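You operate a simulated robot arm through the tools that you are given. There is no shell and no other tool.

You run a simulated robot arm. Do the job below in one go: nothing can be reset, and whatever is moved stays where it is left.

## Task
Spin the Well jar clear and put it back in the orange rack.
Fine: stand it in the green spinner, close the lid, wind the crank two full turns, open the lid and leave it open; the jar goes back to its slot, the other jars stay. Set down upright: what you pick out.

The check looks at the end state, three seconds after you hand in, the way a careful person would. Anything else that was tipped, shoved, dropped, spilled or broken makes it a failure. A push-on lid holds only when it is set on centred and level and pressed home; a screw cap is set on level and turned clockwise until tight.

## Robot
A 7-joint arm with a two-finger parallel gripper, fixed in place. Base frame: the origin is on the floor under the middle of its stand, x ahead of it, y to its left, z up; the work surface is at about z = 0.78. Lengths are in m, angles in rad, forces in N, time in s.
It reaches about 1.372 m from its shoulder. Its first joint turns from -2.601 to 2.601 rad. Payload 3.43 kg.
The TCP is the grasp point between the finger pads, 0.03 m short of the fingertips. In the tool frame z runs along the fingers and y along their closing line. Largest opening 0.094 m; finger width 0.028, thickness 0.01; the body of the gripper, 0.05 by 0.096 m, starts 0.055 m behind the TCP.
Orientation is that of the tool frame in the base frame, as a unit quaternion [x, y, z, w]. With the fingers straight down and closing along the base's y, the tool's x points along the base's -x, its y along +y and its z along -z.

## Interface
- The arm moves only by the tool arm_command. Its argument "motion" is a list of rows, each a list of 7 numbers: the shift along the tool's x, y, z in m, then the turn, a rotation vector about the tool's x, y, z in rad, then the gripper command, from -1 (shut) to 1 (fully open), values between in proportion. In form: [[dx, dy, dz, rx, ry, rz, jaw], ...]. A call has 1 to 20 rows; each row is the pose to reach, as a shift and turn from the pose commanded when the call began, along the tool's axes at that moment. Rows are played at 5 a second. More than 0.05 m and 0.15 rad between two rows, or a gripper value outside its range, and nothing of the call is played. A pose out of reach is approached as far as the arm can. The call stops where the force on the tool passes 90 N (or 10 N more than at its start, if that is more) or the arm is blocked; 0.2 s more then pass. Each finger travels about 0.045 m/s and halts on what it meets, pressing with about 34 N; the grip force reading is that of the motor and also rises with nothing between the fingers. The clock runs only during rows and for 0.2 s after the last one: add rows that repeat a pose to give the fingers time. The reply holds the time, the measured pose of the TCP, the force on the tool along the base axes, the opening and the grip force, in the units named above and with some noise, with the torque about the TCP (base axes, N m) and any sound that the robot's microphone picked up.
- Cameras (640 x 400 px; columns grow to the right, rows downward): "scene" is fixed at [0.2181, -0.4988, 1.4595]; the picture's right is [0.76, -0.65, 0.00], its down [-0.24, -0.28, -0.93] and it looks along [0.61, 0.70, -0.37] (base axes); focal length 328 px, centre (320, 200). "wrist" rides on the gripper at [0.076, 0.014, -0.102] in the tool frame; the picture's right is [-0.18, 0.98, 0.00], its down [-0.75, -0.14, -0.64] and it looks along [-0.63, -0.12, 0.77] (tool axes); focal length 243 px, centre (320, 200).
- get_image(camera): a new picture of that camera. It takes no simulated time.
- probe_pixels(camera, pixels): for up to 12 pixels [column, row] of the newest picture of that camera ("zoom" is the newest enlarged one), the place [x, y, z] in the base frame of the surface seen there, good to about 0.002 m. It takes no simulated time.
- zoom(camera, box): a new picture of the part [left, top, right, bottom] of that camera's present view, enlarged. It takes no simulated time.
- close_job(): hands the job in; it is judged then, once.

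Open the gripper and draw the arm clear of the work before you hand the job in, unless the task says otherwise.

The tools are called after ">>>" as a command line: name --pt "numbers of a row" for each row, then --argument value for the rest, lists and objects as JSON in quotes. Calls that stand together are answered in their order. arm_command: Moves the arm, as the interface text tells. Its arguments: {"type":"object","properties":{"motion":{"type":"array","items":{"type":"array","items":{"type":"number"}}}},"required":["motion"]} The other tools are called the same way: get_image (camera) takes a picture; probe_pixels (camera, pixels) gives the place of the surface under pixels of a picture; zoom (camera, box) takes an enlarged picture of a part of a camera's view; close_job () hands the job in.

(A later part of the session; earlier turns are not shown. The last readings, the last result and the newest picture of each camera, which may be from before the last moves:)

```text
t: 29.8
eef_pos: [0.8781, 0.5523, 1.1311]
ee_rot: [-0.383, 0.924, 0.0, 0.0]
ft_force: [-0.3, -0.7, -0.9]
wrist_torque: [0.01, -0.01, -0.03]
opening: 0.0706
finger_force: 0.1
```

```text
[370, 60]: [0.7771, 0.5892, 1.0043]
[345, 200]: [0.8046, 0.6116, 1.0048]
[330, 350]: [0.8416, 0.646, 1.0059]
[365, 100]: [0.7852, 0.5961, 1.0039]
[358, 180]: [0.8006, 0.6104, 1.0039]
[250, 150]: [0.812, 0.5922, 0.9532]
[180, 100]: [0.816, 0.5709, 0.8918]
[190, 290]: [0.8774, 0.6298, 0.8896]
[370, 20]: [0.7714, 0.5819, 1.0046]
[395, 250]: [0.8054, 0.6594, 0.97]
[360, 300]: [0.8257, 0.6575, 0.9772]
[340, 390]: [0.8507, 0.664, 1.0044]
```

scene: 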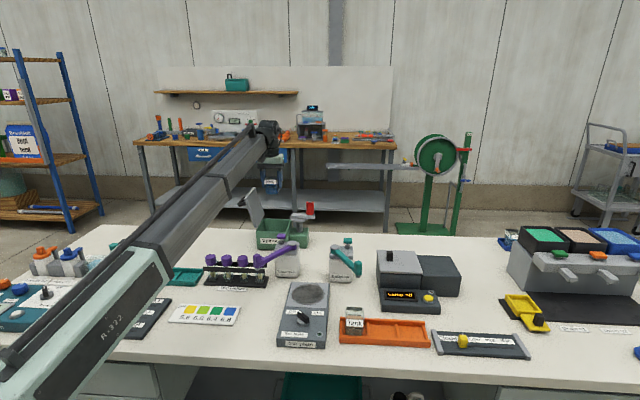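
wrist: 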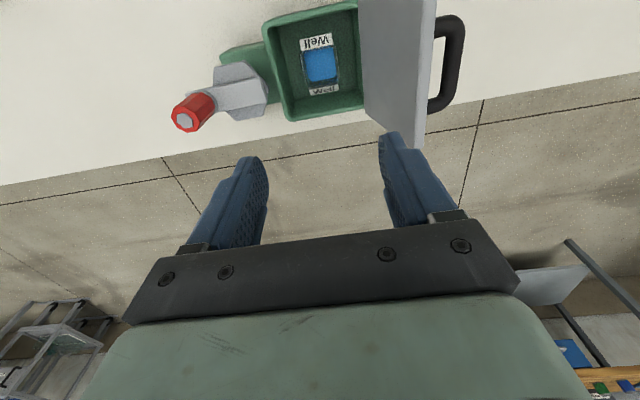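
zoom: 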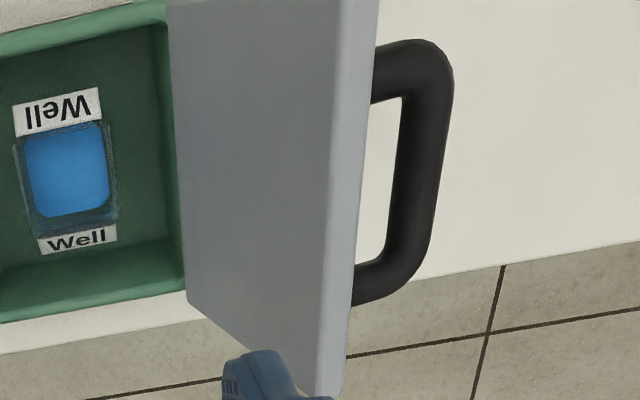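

Bar of the handle: centre ≈ u 0.0995, z 0.965, 12 mm thick; hinge ≈ u 0.165, z 0.877. I move at safe height to above the handle bar with jaws at 0.026 opening.

>>> arm_command --pt "0.0005 0.03 0 0 0 0 -0.447" --pt "0.001 0.06 0 0 0 0 -0.447" --pt "0.0015 0.09 0 0 0 0 -0.447" --pt "0.0025 0.115 0 0 0 0 -0.447" --pt "0.0025 0.1297 0 0 0 0 -0.447" --pt "0.0025 0.1297 0.03 0 0 0 -0.447" --pt "0.0025 0.1297 0.06 0 0 0 -0.447" --pt "0.0025 0.1297 0.06 0 0 0 -0.447"

>>> get_image --camera "wrist"

>>> zoom --camera "scene" --box '[200, 150, 328, 250]'

```text
t: 31.6
eef_pos: [0.7846, 0.642, 1.0667]
ee_rot: [-0.383, 0.924, 0.0, 0.0]
ft_force: [-0.5, 0.1, 1.0]
wrist_torque: [-0.02, -0.01, 0.0]
opening: 0.0257
finger_force: 0.0
```

```text
taken
```

wrist: 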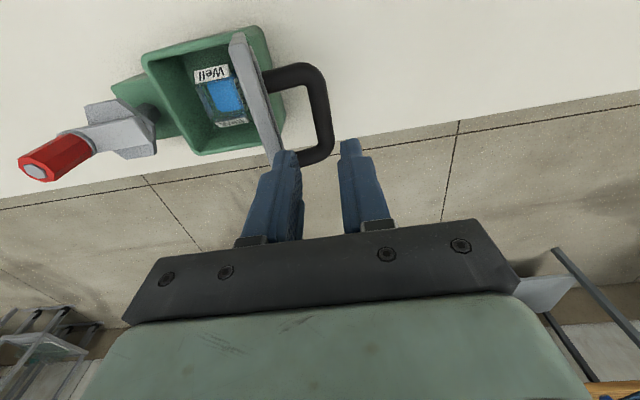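

```text
4.00 times, centred on (264, 200) of scene
```

zoom: 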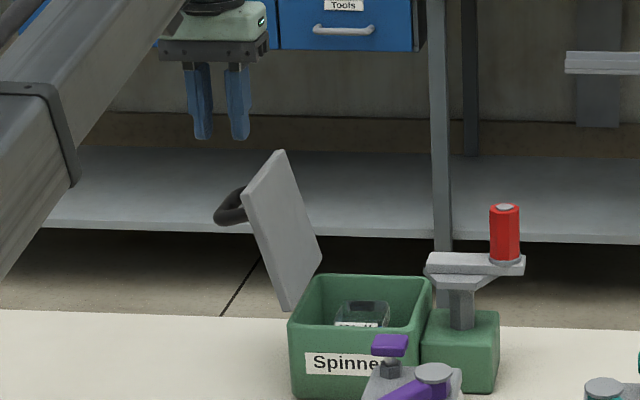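

The fingertips at (288,155) and (350,142) flank the bar at (318,110). I zoom to check the finger profile versus the lid's top edge.

>>> zoom --camera "wrist" --box '[220, 20, 420, 250]'

```text
1.74 times, centred on (320, 135) of wrist
```

zoom: 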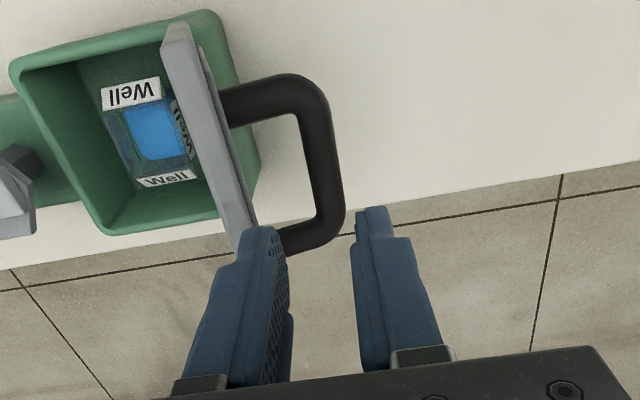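

>>> probe_pixels --camera "zoom" --pixels '[[250, 240], [275, 232], [240, 270], [225, 290], [205, 350], [280, 270], [365, 225], [385, 215], [395, 260], [420, 300], [360, 260], [438, 345]]'

>>> probe_pixels --camera "zoom" --pixels '[[315, 150], [300, 150], [330, 150], [322, 180], [190, 50], [200, 120], [220, 160], [240, 210], [320, 220], [310, 85], [225, 100], [290, 235]]'

```text
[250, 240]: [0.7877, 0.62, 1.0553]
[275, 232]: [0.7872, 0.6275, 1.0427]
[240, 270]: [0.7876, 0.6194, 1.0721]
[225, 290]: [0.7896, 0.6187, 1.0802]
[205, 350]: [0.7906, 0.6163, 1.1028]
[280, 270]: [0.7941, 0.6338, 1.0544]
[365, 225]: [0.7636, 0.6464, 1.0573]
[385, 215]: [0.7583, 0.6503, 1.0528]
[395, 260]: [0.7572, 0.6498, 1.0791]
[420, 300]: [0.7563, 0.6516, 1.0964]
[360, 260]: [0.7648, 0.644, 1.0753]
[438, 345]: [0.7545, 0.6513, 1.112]
```

```text
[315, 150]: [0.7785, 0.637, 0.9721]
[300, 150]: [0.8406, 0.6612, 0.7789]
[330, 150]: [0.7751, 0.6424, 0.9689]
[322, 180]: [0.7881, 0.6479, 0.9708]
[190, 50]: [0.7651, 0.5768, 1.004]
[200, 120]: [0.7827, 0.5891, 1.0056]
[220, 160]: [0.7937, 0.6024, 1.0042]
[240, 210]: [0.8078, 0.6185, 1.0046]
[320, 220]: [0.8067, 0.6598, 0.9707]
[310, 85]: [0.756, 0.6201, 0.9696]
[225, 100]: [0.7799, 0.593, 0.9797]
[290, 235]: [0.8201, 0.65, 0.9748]
```

Clearances are about 7 mm on the lid side and the bar is centred between the fingers. I descend to TCP z≈0.981 so the fingers straddle the bar.

>>> arm_command --pt "0 0 0.02 0 0 0 -0.447" --pt "0 0 0.04 0 0 0 -0.447" --pt "0 0 0.055 0 0 0 -0.447" --pt "0 0 0.07 0 0 0 -0.447" --pt "0 0 0.08 0 0 0 -0.447" --pt "0 0 0.087 0 0 0 -0.447" --pt "0 0 0.087 0 0 0 -0.447"

>>> get_image --camera "wrist"

>>> zoom --camera "scene" --box '[200, 150, 328, 250]'

```text
t: 33.2
eef_pos: [0.7838, 0.6438, 0.9804]
ee_rot: [-0.383, 0.924, -0.001, -0.001]
ft_force: [-0.4, 0.3, -0.4]
wrist_torque: [0.02, 0.02, 0.01]
opening: 0.0257
finger_force: 0.1
```

```text
taken
```

wrist: 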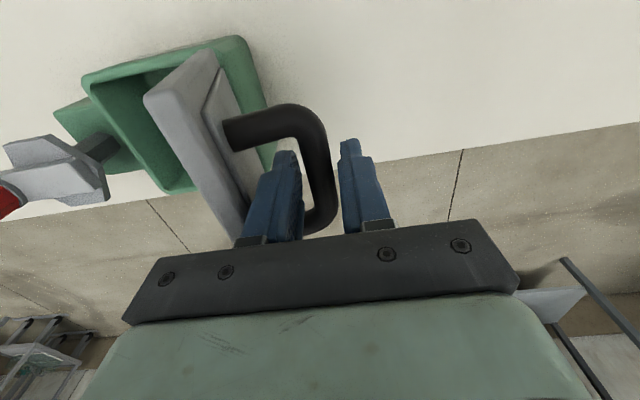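

```text
4.00 times, centred on (264, 200) of scene
```

zoom: 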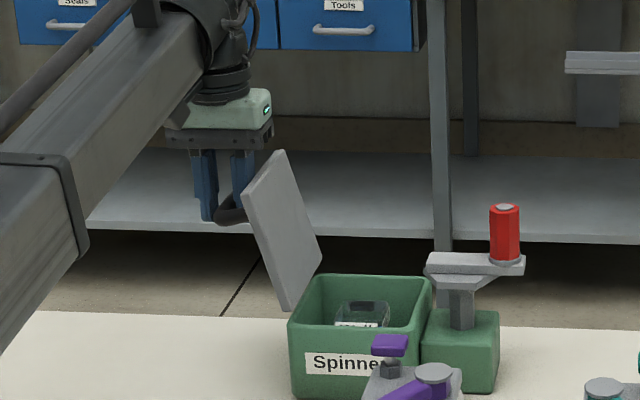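

The bar lies between the fingers. I narrow the jaws to a loose cage (~0.018) and begin swinging the lid along its arc toward closed.

>>> arm_command --pt "0 0 0 0 0 0 -0.617" --pt "0 0 0 0 0 0 -0.617" --pt "0 -0.0053 -0.0037 0 0 0 -0.617" --pt "0 -0.0107 -0.007 0 0 0 -0.617" --pt "0 -0.019 -0.0113 0 0 0 -0.617" --pt "0 -0.028 -0.0151 0 0 0 -0.617"

>>> get_image --camera "wrist"

>>> zoom --camera "scene" --box '[200, 150, 328, 250]'

```text
t: 34.6
eef_pos: [0.804, 0.6244, 0.9959]
ee_rot: [-0.384, 0.923, 0.0, 0.0]
ft_force: [0.3, -0.1, -0.1]
wrist_torque: [0.0, -0.02, -0.01]
opening: 0.0182
finger_force: 0.0
```

```text
taken
```

wrist: 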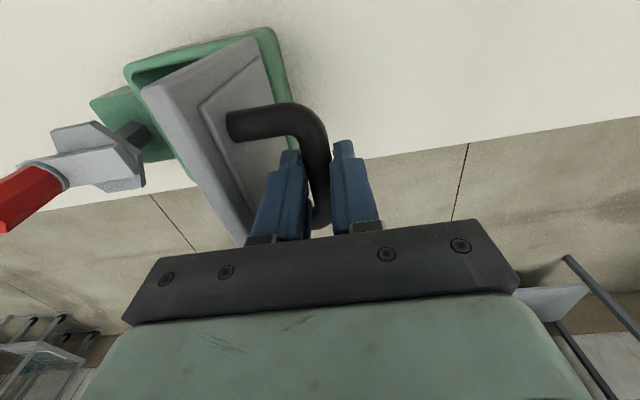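

```text
4.00 times, centred on (264, 200) of scene
```

zoom: 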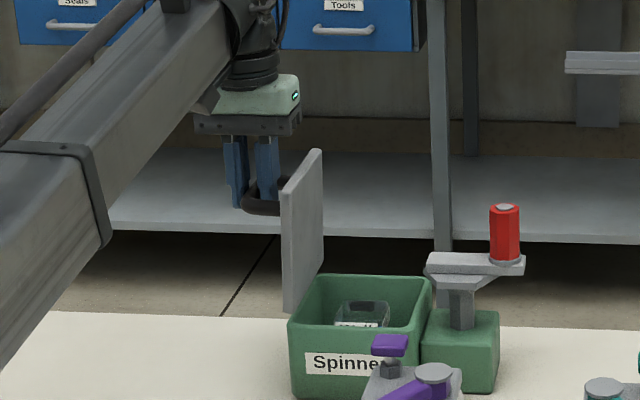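

The lid is now about vertical and follows with no notable force. I continue along the arc to about 60° bar angle.

>>> arm_command --pt "0 -0.0091 -0.0029 0 0 0 -0.617" --pt "0 -0.0185 -0.0049 0 0 0 -0.617" --pt "0 -0.0279 -0.0062 0 0 0 -0.617" --pt "0 -0.0375 -0.0066 0 0 0 -0.617" --pt "0 -0.0471 -0.0062 0 0 0 -0.617" --pt "0 -0.0565 -0.0049 0 0 0 -0.617" --pt "0 -0.0659 -0.0029 0 0 0 -0.617"

>>> get_image --camera "wrist"

>>> zoom --camera "scene" --box '[200, 150, 328, 250]'

```text
t: 36.2
eef_pos: [0.8489, 0.5758, 0.9997]
ee_rot: [-0.383, 0.924, 0.0, 0.0]
ft_force: [0.2, -0.6, 0.5]
wrist_torque: [-0.01, 0.0, -0.02]
opening: 0.0182
finger_force: 0.2
```

```text
taken
```

wrist: 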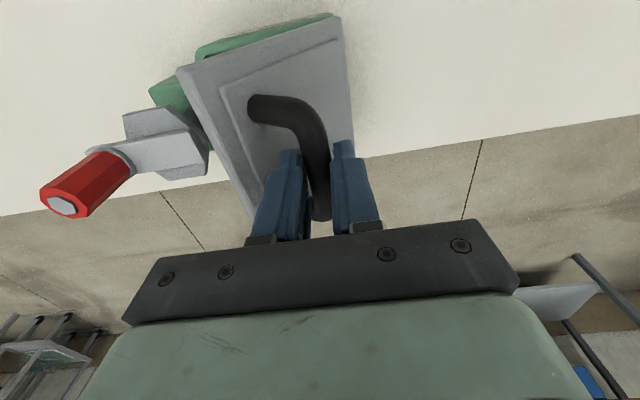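

```text
4.00 times, centred on (264, 200) of scene
```

zoom: 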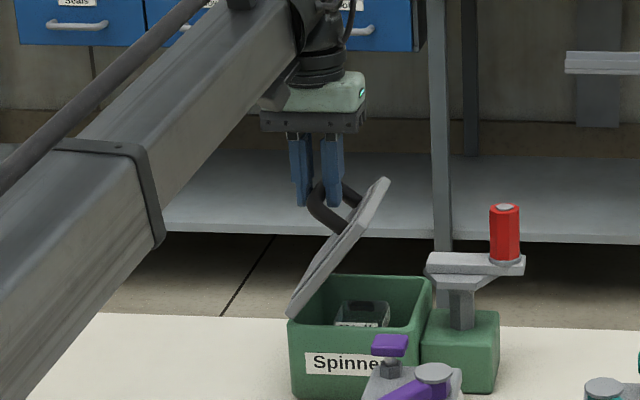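

The lid is half closed and following. I continue down the arc to about 35°.

>>> arm_command --pt "0 -0.0091 0.0029 0 0 0 -0.617" --pt "0 -0.018 0.0066 0 0 0 -0.617" --pt "0 -0.0265 0.011 0 0 0 -0.617" --pt "0 -0.0345 0.0161 0 0 0 -0.617" --pt "0 -0.0421 0.022 0 0 0 -0.617" --pt "0 -0.0492 0.0284 0 0 0 -0.617" --pt "0 -0.0556 0.0355 0 0 0 -0.617" --pt "0 -0.0615 0.0431 0 0 0 -0.617"

>>> get_image --camera "wrist"

>>> zoom --camera "scene" --box '[200, 150, 328, 250]'

```text
t: 38.0
eef_pos: [0.895, 0.5326, 0.9587]
ee_rot: [-0.383, 0.924, 0.0, 0.0]
ft_force: [0.3, -0.7, -0.4]
wrist_torque: [0.01, 0.0, 0.02]
opening: 0.0183
finger_force: 0.6
```

```text
taken
```

wrist: 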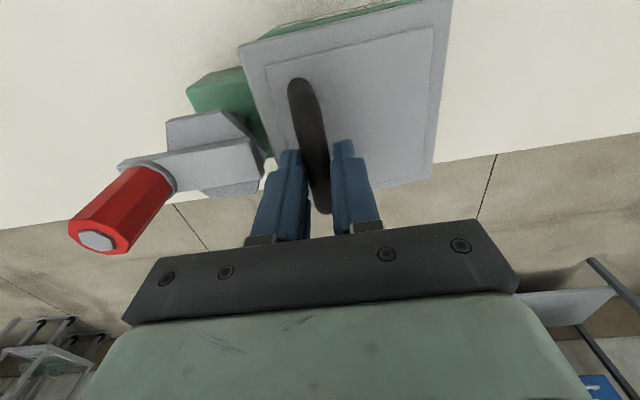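

```text
4.00 times, centred on (264, 200) of scene
```

zoom: 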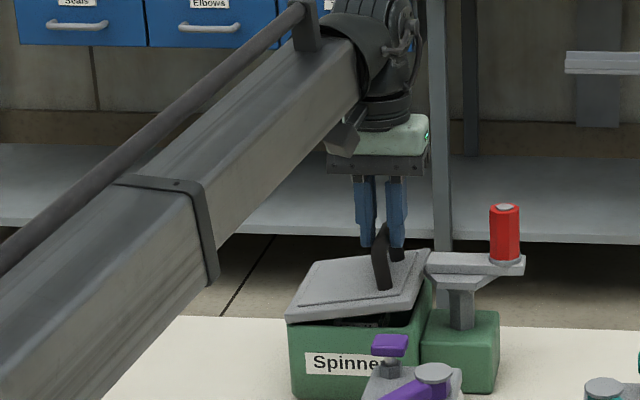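

The lid is at about 15°. I bring it the rest of the way down.

>>> arm_command --pt "0 -0.0028 0.004 0 0 0 -0.617" --pt "0 -0.0051 0.008 0 0 0 -0.617" --pt "0 -0.0075 0.0122 0 0 0 -0.617" --pt "0 -0.0095 0.0165 0 0 0 -0.617" --pt "0 -0.011 0.02 0 0 0 -0.617" --pt "0 -0.0123 0.0231 0 0 0 -0.617" --pt "0 -0.0123 0.0231 0 0 0 -0.617"

>>> get_image --camera "wrist"

>>> zoom --camera "scene" --box '[200, 150, 328, 250]'

```text
t: 39.6
eef_pos: [0.9003, 0.5238, 0.9336]
ee_rot: [-0.382, 0.924, 0.001, 0.0]
ft_force: [-1.9, 2.7, 1.7]
wrist_torque: [0.04, 0.03, 0.0]
opening: 0.0198
finger_force: 1.6
```

```text
taken
```

wrist: 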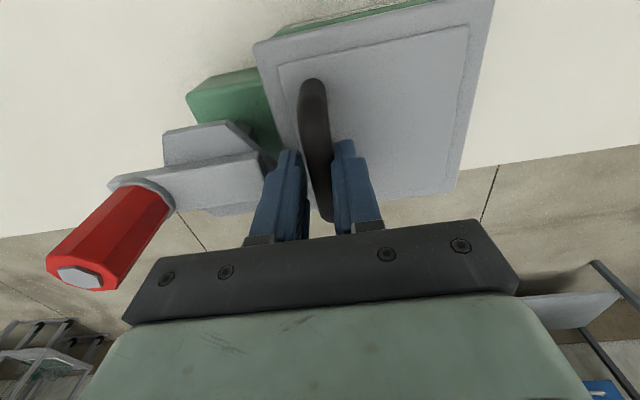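

```text
4.00 times, centred on (264, 200) of scene
```

zoom: 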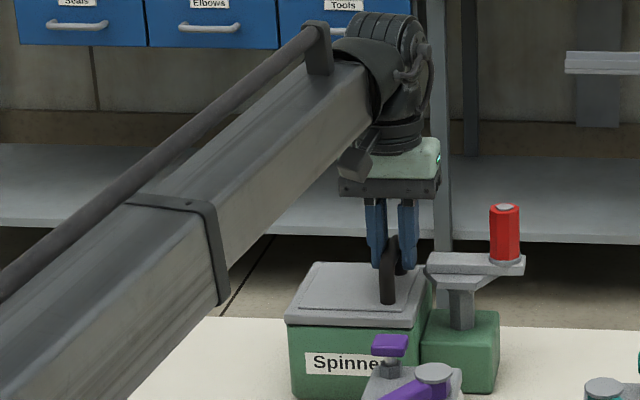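

The lid looks closed; a slight 3 N side force shows the bar resting on the trailing finger. I open the jaws a bit and rise clear to check.

>>> arm_command --pt "0 0.002 0 0 0 0 -0.45" --pt "0 0.002 0 0 0 0 -0.4" --pt "0 0.002 -0.02 0 0 0 -0.4" --pt "0 0.002 -0.05 0 0 0 -0.4" --pt "0 0.002 -0.09 0 0 0 -0.4" --pt "0 0.002 -0.13 0 0 0 -0.4" --pt "0 0.002 -0.17 0 0 0 -0.4" --pt "0 0.002 -0.17 0 0 0 -0.4"

>>> get_image --camera "wrist"

>>> zoom --camera "scene" --box '[230, 180, 326, 255]'

```text
t: 41.4
eef_pos: [0.8992, 0.525, 1.1028]
ee_rot: [-0.383, 0.924, 0.0, 0.0]
ft_force: [0.1, -0.1, 0.5]
wrist_torque: [0.02, -0.03, 0.02]
opening: 0.0284
finger_force: 0.0
```

```text
taken
```

wrist: 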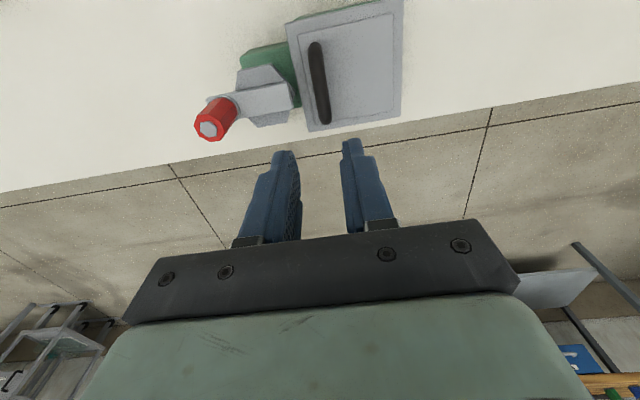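

```text
5.33 times, centred on (278, 218) of scene
```

zoom: 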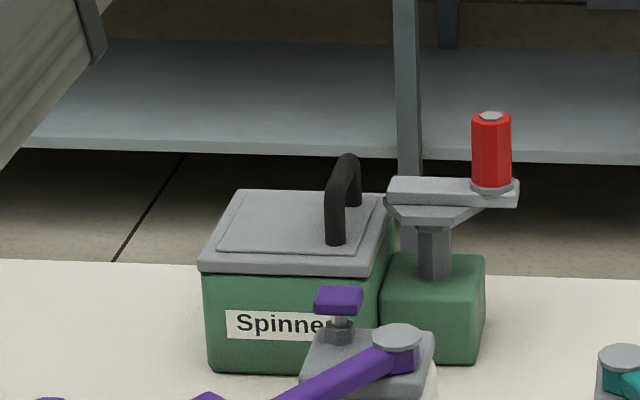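

The lid lies closed on the box. I probe lid levelness, handle bar and crank positions in the newest zoom and wrist pictures.

>>> probe_pixels --camera "zoom" --pixels '[[205, 262], [375, 268], [240, 195], [375, 200], [270, 230], [345, 162], [335, 185], [400, 185], [500, 192], [436, 260], [492, 116], [492, 150]]'

>>> zoom --camera "wrist" --box '[180, 0, 420, 150]'

```text
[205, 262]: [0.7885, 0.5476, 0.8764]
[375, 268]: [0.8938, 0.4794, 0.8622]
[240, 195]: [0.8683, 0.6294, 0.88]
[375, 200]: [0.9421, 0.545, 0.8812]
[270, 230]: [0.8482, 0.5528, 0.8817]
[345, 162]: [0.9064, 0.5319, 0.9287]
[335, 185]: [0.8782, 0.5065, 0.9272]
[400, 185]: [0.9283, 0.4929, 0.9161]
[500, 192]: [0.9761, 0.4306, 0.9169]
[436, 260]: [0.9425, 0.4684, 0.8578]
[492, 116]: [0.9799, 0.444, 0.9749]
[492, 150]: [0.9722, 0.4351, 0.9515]
```

```text
2.67 times, centred on (300, 75) of wrist
```

zoom: 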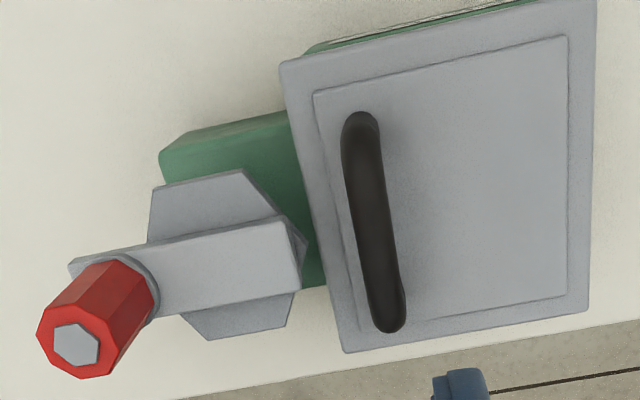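

The lid surface is level at z≈0.881. I probe the crank arm ends, knob top and handle bar from this top view.

>>> probe_pixels --camera "zoom" --pixels '[[292, 255], [75, 262], [150, 240], [290, 220], [205, 190], [245, 325], [220, 265], [75, 345], [40, 340], [110, 335], [75, 320], [75, 372]]'

>>> probe_pixels --camera "zoom" --pixels '[[360, 120], [370, 200], [355, 200], [385, 320], [400, 320], [290, 65], [345, 345], [590, 20], [585, 300], [150, 195], [285, 320], [305, 245]]'

```text
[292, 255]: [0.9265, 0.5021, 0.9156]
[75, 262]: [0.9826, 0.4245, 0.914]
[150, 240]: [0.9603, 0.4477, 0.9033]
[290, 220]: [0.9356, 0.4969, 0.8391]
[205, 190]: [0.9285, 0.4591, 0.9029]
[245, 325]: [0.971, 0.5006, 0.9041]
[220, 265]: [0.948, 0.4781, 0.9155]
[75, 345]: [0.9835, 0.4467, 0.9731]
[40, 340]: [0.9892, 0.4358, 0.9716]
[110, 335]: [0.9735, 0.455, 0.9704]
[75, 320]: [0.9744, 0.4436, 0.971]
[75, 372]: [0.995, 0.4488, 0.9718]
```

```text
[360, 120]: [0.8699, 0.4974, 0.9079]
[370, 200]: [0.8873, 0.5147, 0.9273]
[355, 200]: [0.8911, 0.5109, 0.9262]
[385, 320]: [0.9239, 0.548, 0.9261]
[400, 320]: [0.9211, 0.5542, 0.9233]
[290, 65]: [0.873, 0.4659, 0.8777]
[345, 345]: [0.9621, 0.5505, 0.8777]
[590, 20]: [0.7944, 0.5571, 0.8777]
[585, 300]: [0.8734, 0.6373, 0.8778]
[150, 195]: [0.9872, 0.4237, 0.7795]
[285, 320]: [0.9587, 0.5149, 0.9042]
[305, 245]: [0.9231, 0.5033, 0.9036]
```

Pivot ≈ (u 0.334, v 1.011), knob centre ≈ (0.379, 1.0115), crank radius ≈ 0.045; handle top is at z 0.928, so I'll keep fingertips above ~0.935. I move above the knob with jaws at ~0.045.

>>> arm_command --pt "-0.001 -0.03 0 0 0 0 -0.04" --pt "-0.002 -0.06 0 0 0 0 -0.04" --pt "-0.003 -0.09 0 0 0 0 -0.04" --pt "-0.003 -0.114 0 0 0 0 -0.04" --pt "-0.003 -0.114 0.03 0 0 0 -0.04" --pt "-0.003 -0.114 0.065 0 0 0 -0.04" --pt "-0.003 -0.114 0.065 0 0 0 -0.04"

>>> arm_command --pt "0 0 0 0 0 0 -0.04"

>>> get_image --camera "wrist"

>>> zoom --camera "scene" --box '[230, 180, 358, 255]'

```text
t: 43.0
eef_pos: [0.9805, 0.4443, 1.038]
ee_rot: [-0.383, 0.924, 0.0, 0.0]
ft_force: [0.1, 0.2, 0.4]
wrist_torque: [0.0, 0.0, -0.02]
opening: 0.0449
finger_force: 0.1
```

```text
t: 43.4
eef_pos: [0.981, 0.4452, 1.039]
ee_rot: [-0.383, 0.924, 0.001, 0.0]
ft_force: [-0.1, 1.0, -0.2]
wrist_torque: [-0.04, -0.04, 0.01]
opening: 0.0451
finger_force: 0.0
```

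```text
taken
```

wrist: 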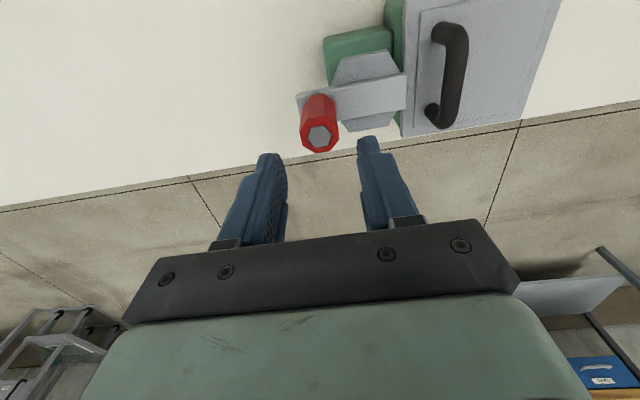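

```text
5.00 times, centred on (294, 218) of scene
```

zoom: 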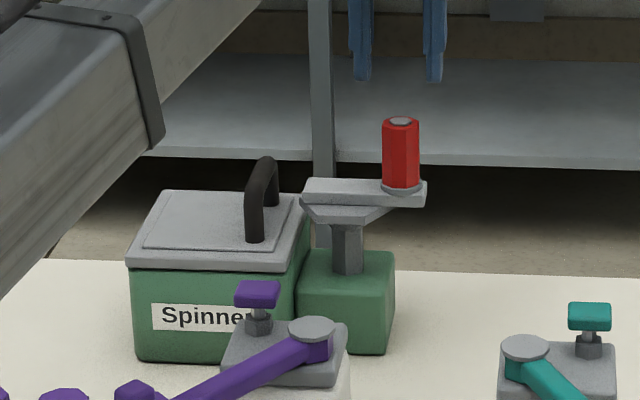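

TCP reads u 0.379, v 1.008. I zoom on the knob at (318,128) to measure its top centre precisely.

>>> zoom --camera "wrist" --box '[270, 70, 410, 160]'

```text
4.44 times, centred on (340, 115) of wrist
```

zoom: 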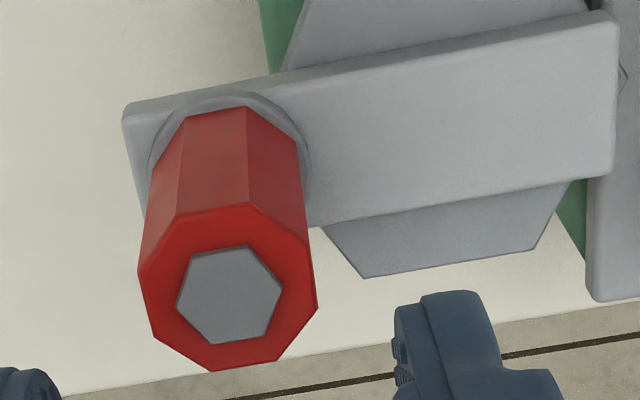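

The knob is an octagonal sleeve on a bolt. I probe the bolt head centre (229,294), octagon corners and the arm ends.

>>> probe_pixels --camera "zoom" --pixels '[[229, 294], [185, 300], [275, 290], [215, 255], [240, 332], [145, 275], [310, 305], [245, 210], [210, 365], [128, 115], [612, 90], [370, 150]]'

```text
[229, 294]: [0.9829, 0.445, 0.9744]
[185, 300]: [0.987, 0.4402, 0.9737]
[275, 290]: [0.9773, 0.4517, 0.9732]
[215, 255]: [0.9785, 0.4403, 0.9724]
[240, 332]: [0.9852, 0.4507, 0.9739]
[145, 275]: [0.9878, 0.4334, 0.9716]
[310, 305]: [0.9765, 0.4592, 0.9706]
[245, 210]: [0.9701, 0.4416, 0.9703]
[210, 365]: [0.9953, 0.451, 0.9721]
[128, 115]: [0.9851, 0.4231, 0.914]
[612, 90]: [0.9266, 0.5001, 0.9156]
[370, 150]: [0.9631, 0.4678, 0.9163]
```

Knob centre is (0.9824,0.4458). I correct by 2 mm and descend so the fingertips sit at z≈0.936 around the knob.

>>> arm_command --pt "-0.002 -0.0004 0.0 0 0 0 -0.04" --pt "-0.002 -0.0004 0.02 0 0 0 -0.04" --pt "-0.002 -0.0004 0.04 0 0 0 -0.04" --pt "-0.002 -0.0004 0.055 0 0 0 -0.04" --pt "-0.002 -0.0004 0.065 0 0 0 -0.04" --pt "-0.002 -0.0004 0.0725 0 0 0 -0.04" --pt "-0.002 -0.0004 0.0725 0 0 0 -0.04"

>>> get_image --camera "wrist"

>>> zoom --camera "scene" --box '[230, 180, 358, 255]'

```text
t: 45.0
eef_pos: [0.9848, 0.4475, 0.9655]
ee_rot: [-0.383, 0.924, 0.0, -0.001]
ft_force: [-0.1, -0.3, 0.3]
wrist_torque: [-0.03, 0.02, 0.02]
opening: 0.045
finger_force: 0.2
```

```text
taken
```

wrist: 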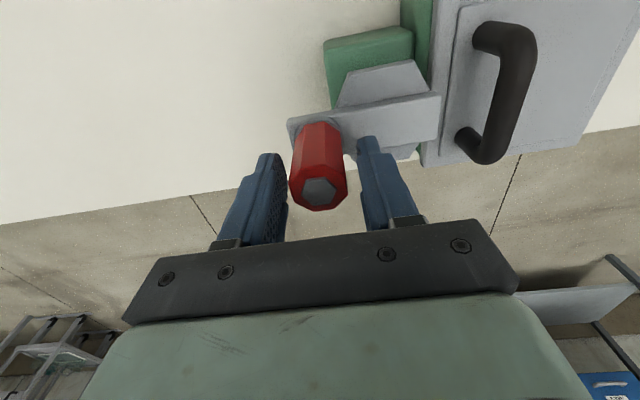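

```text
5.00 times, centred on (294, 218) of scene
```

zoom: 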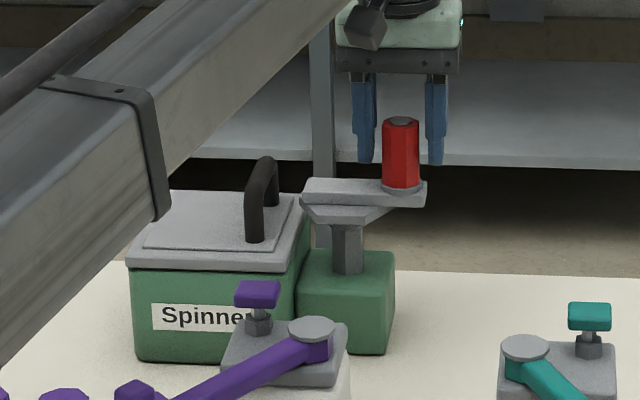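

Fingers straddle the knob evenly. I close on it.

>>> arm_command --pt "0 0 0 0 0 0 -0.25" --pt "0 0 0 0 0 0 -0.4" --pt "0 0 0 0 0 0 -0.6" --pt "0 0 0 0 0 0 -0.6"

>>> arm_command --pt "0 0 0 0 0 0 -0.6"

>>> zoom --camera "wrist" --box '[230, 80, 410, 240]'

```text
t: 46.0
eef_pos: [0.9837, 0.4467, 0.9666]
ee_rot: [-0.383, 0.924, 0.0, -0.001]
ft_force: [-8.0, -8.2, -2.2]
wrist_torque: [-0.36, 0.29, 0.23]
opening: 0.029
finger_force: 45.0
```

```text
t: 46.4
eef_pos: [0.9837, 0.4474, 0.9651]
ee_rot: [-0.382, 0.924, 0.0, -0.001]
ft_force: [-10.8, -11.6, -2.7]
wrist_torque: [-0.55, 0.4, 0.36]
opening: 0.0292
finger_force: 45.2
```

```text
2.50 times, centred on (320, 160) of wrist
```

zoom: 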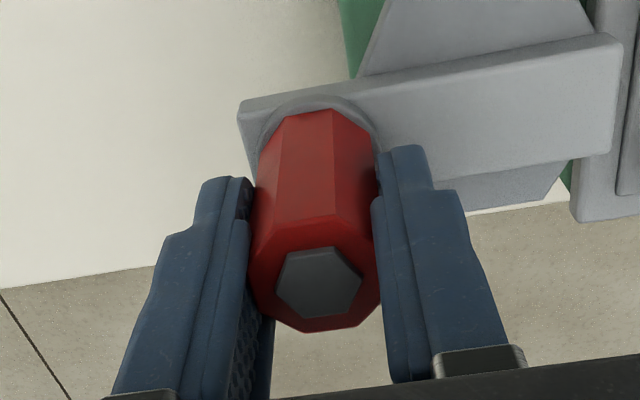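

Gripped (opening 0.029); the knob pushes the tool about 16 N toward -v, so the crank resists a little. I start turning clockwise (seen from above), first 20°, and watch the forces.

>>> arm_command --pt "0.0039 0.0002 0 0 0 0 -0.6" --pt "0.0078 0.0007 0 0 0 0 -0.6" --pt "0.0116 0.0015 0 0 0 0 -0.6" --pt "0.0154 0.0027 0 0 0 0 -0.6" --pt "0.0154 0.0027 0 0 0 0 -0.6"

>>> zoom --camera "wrist" --box '[230, 80, 410, 240]'

```text
t: 47.6
eef_pos: [0.973, 0.4384, 0.9654]
ee_rot: [-0.382, 0.924, -0.001, 0.0]
ft_force: [19.4, -6.5, 13.8]
wrist_torque: [1.11, -0.36, -0.51]
opening: 0.0307
finger_force: 45.4
```

```text
2.50 times, centred on (320, 160) of wrist
```

zoom: 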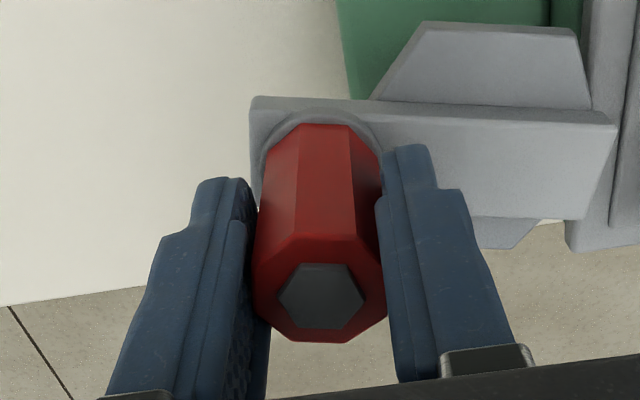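

The crank turned about 20° but the knob seems to turn with the arm, making a clamped fixed-orientation grip stiff. I'll release and instead push the knob around with closed fingers; first open and rise clear.

>>> arm_command --pt "0 0 0 0 0 0 -0.3" --pt "0 0 0 0 0 0 -0.04" --pt "0 0 0 0 0 0 -0.04" --pt "0 0 -0.02 0 0 0 -0.04" --pt "0 0 -0.05 0 0 0 -0.04" --pt "0 0 -0.08 0 0 0 -0.04" --pt "0 0 -0.08 0 0 0 -0.04"

>>> arm_command --pt "0 0 0 0 0 0 -0.04"

>>> get_image --camera "wrist"

>>> zoom --camera "scene" --box '[230, 180, 358, 255]'

```text
t: 49.2
eef_pos: [0.9731, 0.4357, 1.0434]
ee_rot: [-0.383, 0.924, 0.0, 0.0]
ft_force: [0.1, -0.3, -1.3]
wrist_torque: [-0.01, 0.04, 0.01]
opening: 0.0452
finger_force: 0.1
```

```text
t: 49.6
eef_pos: [0.9739, 0.437, 1.0437]
ee_rot: [-0.383, 0.924, 0.001, 0.0]
ft_force: [0.3, 1.0, -0.8]
wrist_torque: [-0.05, 0.04, -0.01]
opening: 0.0449
finger_force: 0.1
```

```text
taken
```

wrist: 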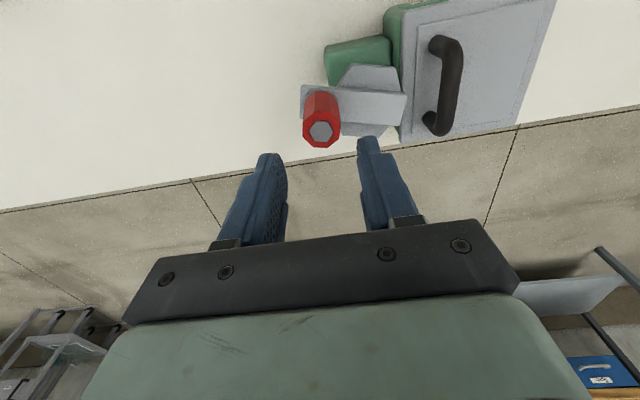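

```text
5.00 times, centred on (294, 218) of scene
```

zoom: 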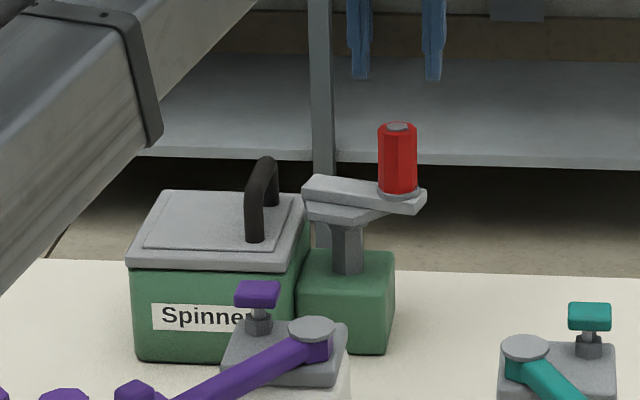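

I zoom the wrist view on the crank to read the knob's new position and refine the pivot.

>>> zoom --camera "wrist" --box '[280, 55, 420, 155]'

```text
4.00 times, centred on (350, 105) of wrist
```

zoom: 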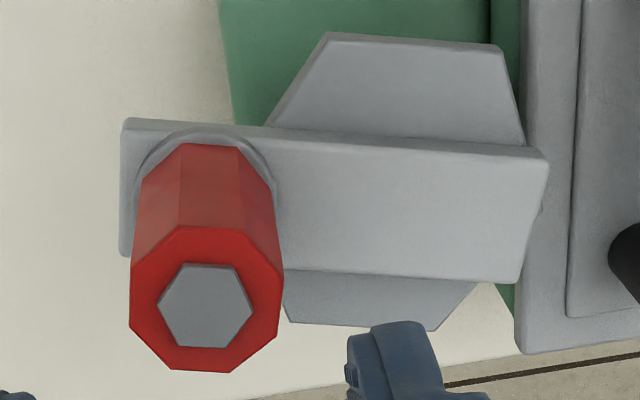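

>>> probe_pixels --camera "zoom" --pixels '[[205, 305], [160, 310], [250, 305], [182, 268], [230, 345], [133, 290], [278, 305], [125, 130], [545, 165], [515, 275], [400, 210], [330, 40]]'

```text
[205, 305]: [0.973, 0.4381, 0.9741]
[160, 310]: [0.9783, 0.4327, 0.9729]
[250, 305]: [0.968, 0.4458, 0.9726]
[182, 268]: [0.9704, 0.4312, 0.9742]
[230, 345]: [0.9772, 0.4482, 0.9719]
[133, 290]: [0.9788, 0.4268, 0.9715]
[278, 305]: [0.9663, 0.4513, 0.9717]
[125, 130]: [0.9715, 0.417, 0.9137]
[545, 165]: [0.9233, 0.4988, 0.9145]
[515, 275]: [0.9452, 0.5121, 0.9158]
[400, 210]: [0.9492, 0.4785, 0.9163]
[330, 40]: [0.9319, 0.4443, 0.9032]
```

The knob is now at u 0.3775, v 0.9988 (crank about 14.5° clockwise of start). I close the fingers and place them behind the knob (CCW side), at u 0.373, v 1.034, then descend to tip height 0.936.

>>> arm_command --pt "-0.01 0.0015 0 0 0 0 -1" --pt "-0.02 0.003 0 0 0 0 -1" --pt "-0.03 0.0045 0 0 0 0 -1" --pt "-0.038 0.0058 0 0 0 0 -1" --pt "-0.038 0.0058 0.02 0 0 0 -1" --pt "-0.038 0.0058 0.04 0 0 0 -1" --pt "-0.038 0.0058 0.06 0 0 0 -1" --pt "-0.038 0.0058 0.0777 0 0 0 -1" --pt "-0.038 0.0058 0.0777 0 0 0 -1"

>>> get_image --camera "wrist"

>>> zoom --camera "scene" --box '[230, 180, 358, 255]'

```text
t: 51.6
eef_pos: [0.9959, 0.4721, 0.9672]
ee_rot: [-0.383, 0.924, 0.0, 0.0]
ft_force: [0.3, 0.1, 0.3]
wrist_torque: [0.0, 0.04, 0.03]
opening: 0.0
finger_force: 32.6
```

```text
taken
```

wrist: 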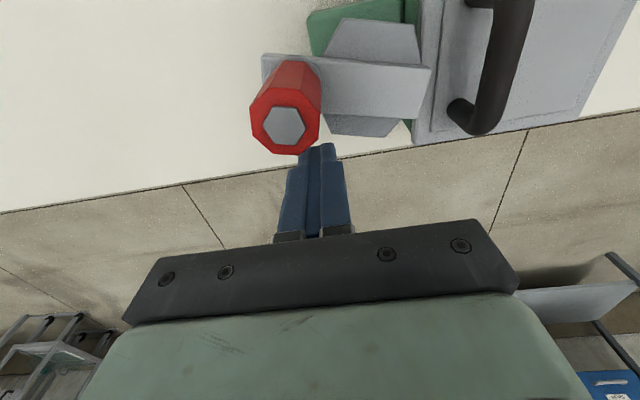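

```text
5.00 times, centred on (294, 218) of scene
```

zoom: 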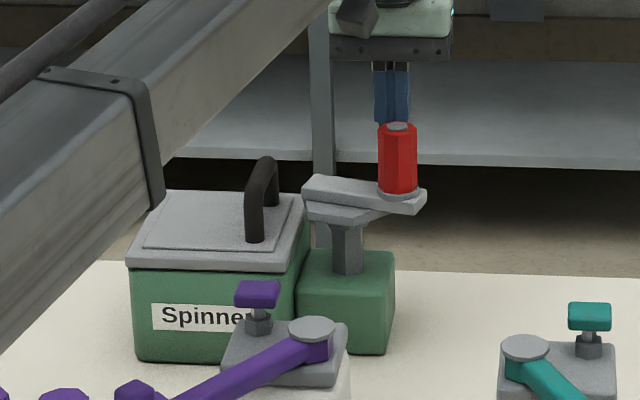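

The closed fingers stand behind the knob. I take two still readings to fix my pose estimate.

>>> arm_command --pt "0 0 0 0 0 0 -1"

>>> arm_command --pt "0 0 0 0 0 0 -1"

>>> zoom --camera "wrist" --box '[240, 50, 380, 180]'

```text
t: 52.0
eef_pos: [0.9969, 0.4714, 0.9665]
ee_rot: [-0.383, 0.924, 0.0, -0.001]
ft_force: [0.0, -0.3, -0.3]
wrist_torque: [0.02, 0.01, -0.03]
opening: 0.0
finger_force: 33.1
```

```text
t: 52.4
eef_pos: [0.9953, 0.4713, 0.9666]
ee_rot: [-0.383, 0.924, 0.0, 0.0]
ft_force: [-0.3, 0.7, -0.3]
wrist_torque: [0.02, 0.02, 0.01]
opening: 0.0
finger_force: 32.8
```

```text
3.08 times, centred on (310, 115) of wrist
```

zoom: 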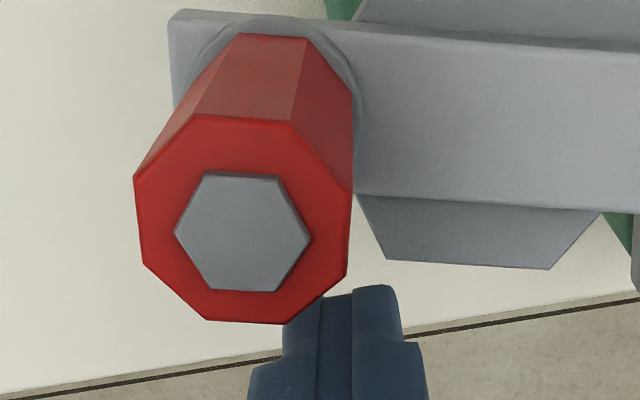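

Pose is u 0.371, v 1.038, i.e. 35° CCW of +u about the pivot, radius 0.047. I sweep the closed fingers clockwise around the pivot in 8° steps for the first stretch.

>>> arm_command --pt "0.0056 -0.0034 0 0 0 0 -1" --pt "0.0116 -0.006 0 0 0 0 -1" --pt "0.0179 -0.0077 0 0 0 0 -1" --pt "0.0244 -0.0085 0 0 0 0 -1" --pt "0.031 -0.0084 0 0 0 0 -1" --pt "0.0374 -0.0074 0 0 0 0 -1" --pt "0.0437 -0.0055 0 0 0 0 -1"

>>> get_image --camera "wrist"

>>> zoom --camera "scene" --box '[230, 180, 358, 255]'

```text
t: 54.0
eef_pos: [0.9673, 0.4346, 0.9686]
ee_rot: [-0.383, 0.924, 0.0, 0.0]
ft_force: [0.5, -0.8, 0.9]
wrist_torque: [0.01, 0.01, 0.0]
opening: 0.0
finger_force: 32.9
```

```text
taken
```

wrist: 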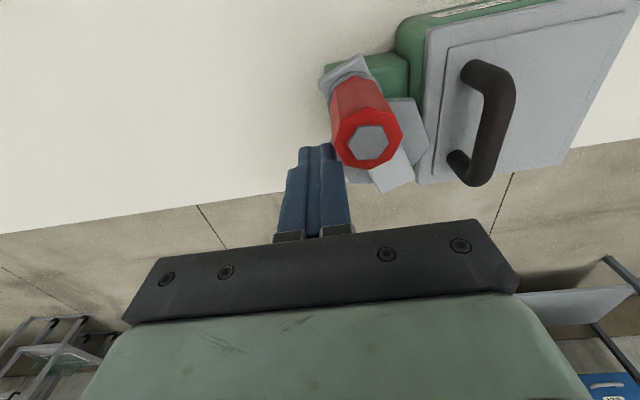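

```text
5.00 times, centred on (294, 218) of scene
```

zoom: 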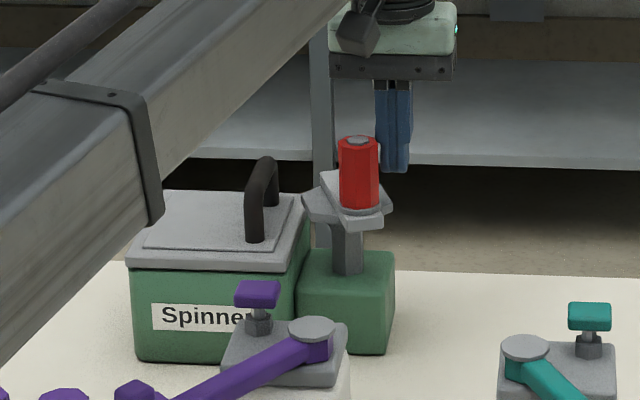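

The pusher works with negligible force; the crank is at about -65°. I continue the sweep another 80°.

>>> arm_command --pt "0.006 0.0027 0 0 0 0 -1" --pt "0.0114 0.0063 0 0 0 0 -1" --pt "0.0164 0.0106 0 0 0 0 -1" --pt "0.0207 0.0155 0 0 0 0 -1" --pt "0.0243 0.021 0 0 0 0 -1" --pt "0.0271 0.0269 0 0 0 0 -1" --pt "0.029 0.0331 0 0 0 0 -1" --pt "0.0301 0.0396 0 0 0 0 -1" --pt "0.0302 0.0461 0 0 0 0 -1" --pt "0.0294 0.0526 0 0 0 0 -1"

>>> get_image --camera "wrist"

>>> zoom --camera "scene" --box '[230, 180, 358, 255]'

```text
t: 56.2
eef_pos: [0.9108, 0.4516, 0.9675]
ee_rot: [-0.382, 0.924, -0.001, 0.0]
ft_force: [1.4, -1.7, 0.1]
wrist_torque: [0.02, -0.05, -0.05]
opening: 0.0002
finger_force: 33.0
```

```text
taken
```

wrist: 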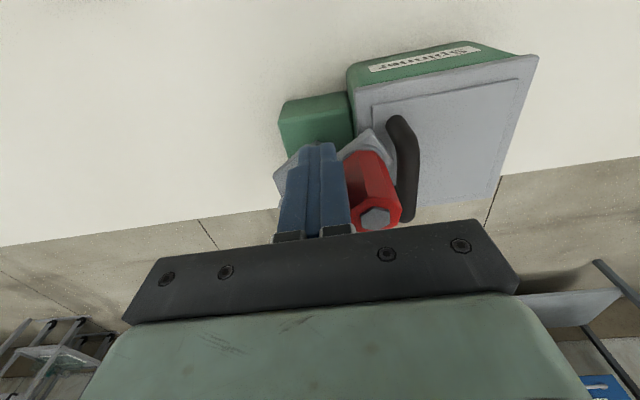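

```text
5.00 times, centred on (294, 218) of scene
```

zoom: 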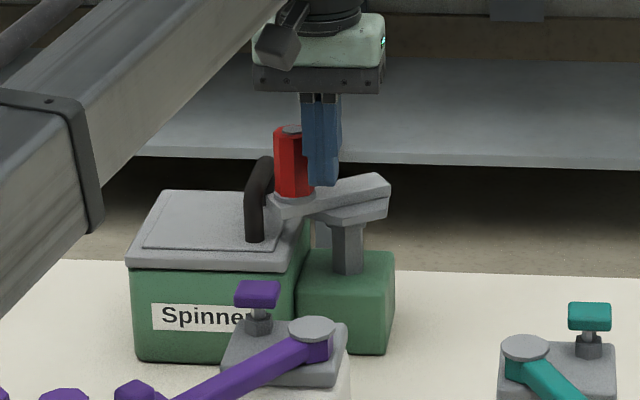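

The crank is around -160° with the knob clear of the handle. I continue the sweep to -180.8° for the fingers.

>>> arm_command --pt "-0.0017 0.0063 0 0 0 0 -1" --pt "-0.0042 0.0124 0 0 0 0 -1" --pt "-0.0076 0.018 0 0 0 0 -1" --pt "-0.0117 0.0231 0 0 0 0 -1" --pt "-0.0164 0.0276 0 0 0 0 -1" --pt "-0.0218 0.0313 0 0 0 0 -1" --pt "-0.0276 0.0343 0 0 0 0 -1" --pt "-0.0338 0.0365 0 0 0 0 -1" --pt "-0.0402 0.0377 0 0 0 0 -1" --pt "-0.0467 0.0381 0 0 0 0 -1"

>>> get_image --camera "wrist"

>>> zoom --camera "scene" --box '[230, 180, 358, 255]'

```text
t: 58.4
eef_pos: [0.9152, 0.513, 0.9697]
ee_rot: [-0.383, 0.924, 0.001, 0.0]
ft_force: [0.5, -1.6, 0.2]
wrist_torque: [-0.01, 0.03, -0.03]
opening: 0.0
finger_force: 33.4
```

```text
taken
```

wrist: 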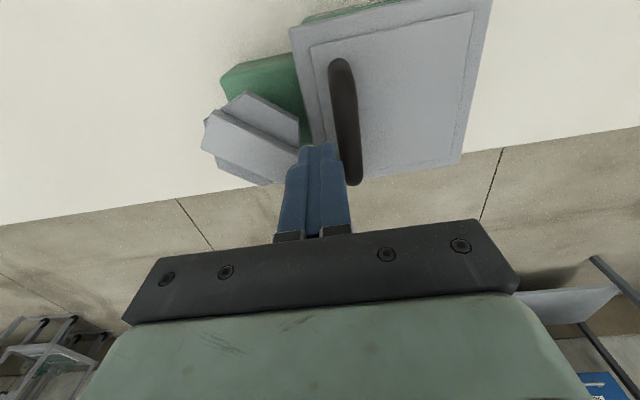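

```text
5.00 times, centred on (294, 218) of scene
```

zoom: 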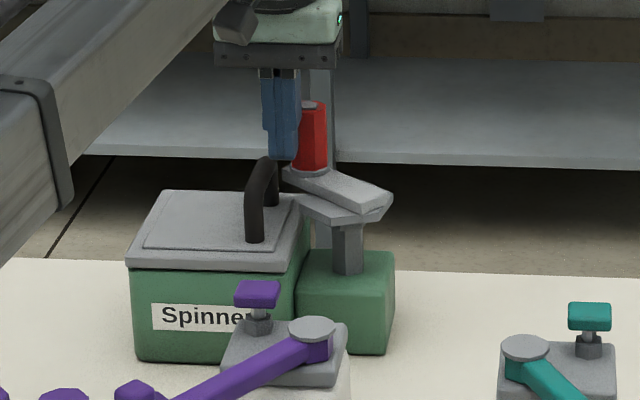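

The crank is near -225° now, all clear. I continue with 20 more 8° steps, bringing the fingers to -340.8°.

>>> arm_command --pt "-0.0065 -0.0006 0 0 0 0 -1" --pt "-0.0129 -0.002 0 0 0 0 -1" --pt "-0.019 -0.0043 0 0 0 0 -1" --pt "-0.0248 -0.0075 0 0 0 0 -1" --pt "-0.03 -0.0114 0 0 0 0 -1" --pt "-0.0346 -0.016 0 0 0 0 -1" --pt "-0.0386 -0.0212 0 0 0 0 -1" --pt "-0.0418 -0.0269 0 0 0 0 -1" --pt "-0.0442 -0.033 0 0 0 0 -1" --pt "-0.0457 -0.0394 0 0 0 0 -1" --pt "-0.0462 -0.0459 0 0 0 0 -1" --pt "-0.0459 -0.0525 0 0 0 0 -1" --pt "-0.0447 -0.0589 0 0 0 0 -1" --pt "-0.0426 -0.0651 0 0 0 0 -1" --pt "-0.0396 -0.0709 0 0 0 0 -1" --pt "-0.0359 -0.0763 0 0 0 0 -1" --pt "-0.0315 -0.0811 0 0 0 0 -1" --pt "-0.0264 -0.0852 0 0 0 0 -1" --pt "-0.0208 -0.0886 0 0 0 0 -1" --pt "-0.0148 -0.0912 0 0 0 0 -1"

>>> get_image --camera "wrist"

>>> zoom --camera "scene" --box '[230, 180, 358, 255]'

```text
t: 62.6
eef_pos: [0.9898, 0.4566, 0.9663]
ee_rot: [-0.382, 0.924, -0.001, 0.0]
ft_force: [0.4, 0.4, 0.3]
wrist_torque: [0.03, -0.01, 0.03]
opening: 0.0002
finger_force: 33.0
```

```text
taken
```

wrist: 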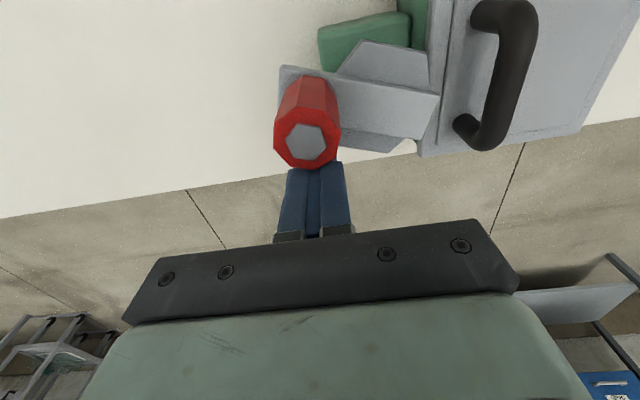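

```text
5.00 times, centred on (294, 218) of scene
```

zoom: 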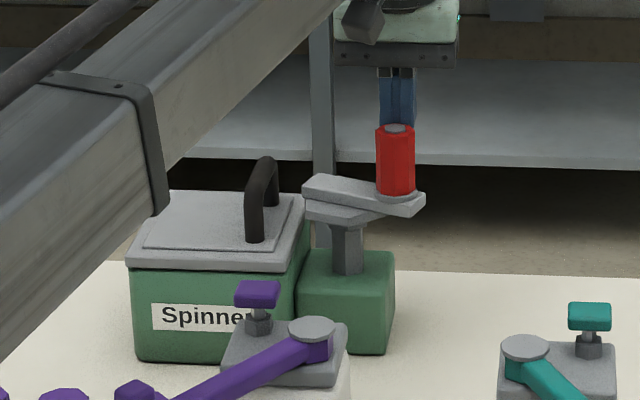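

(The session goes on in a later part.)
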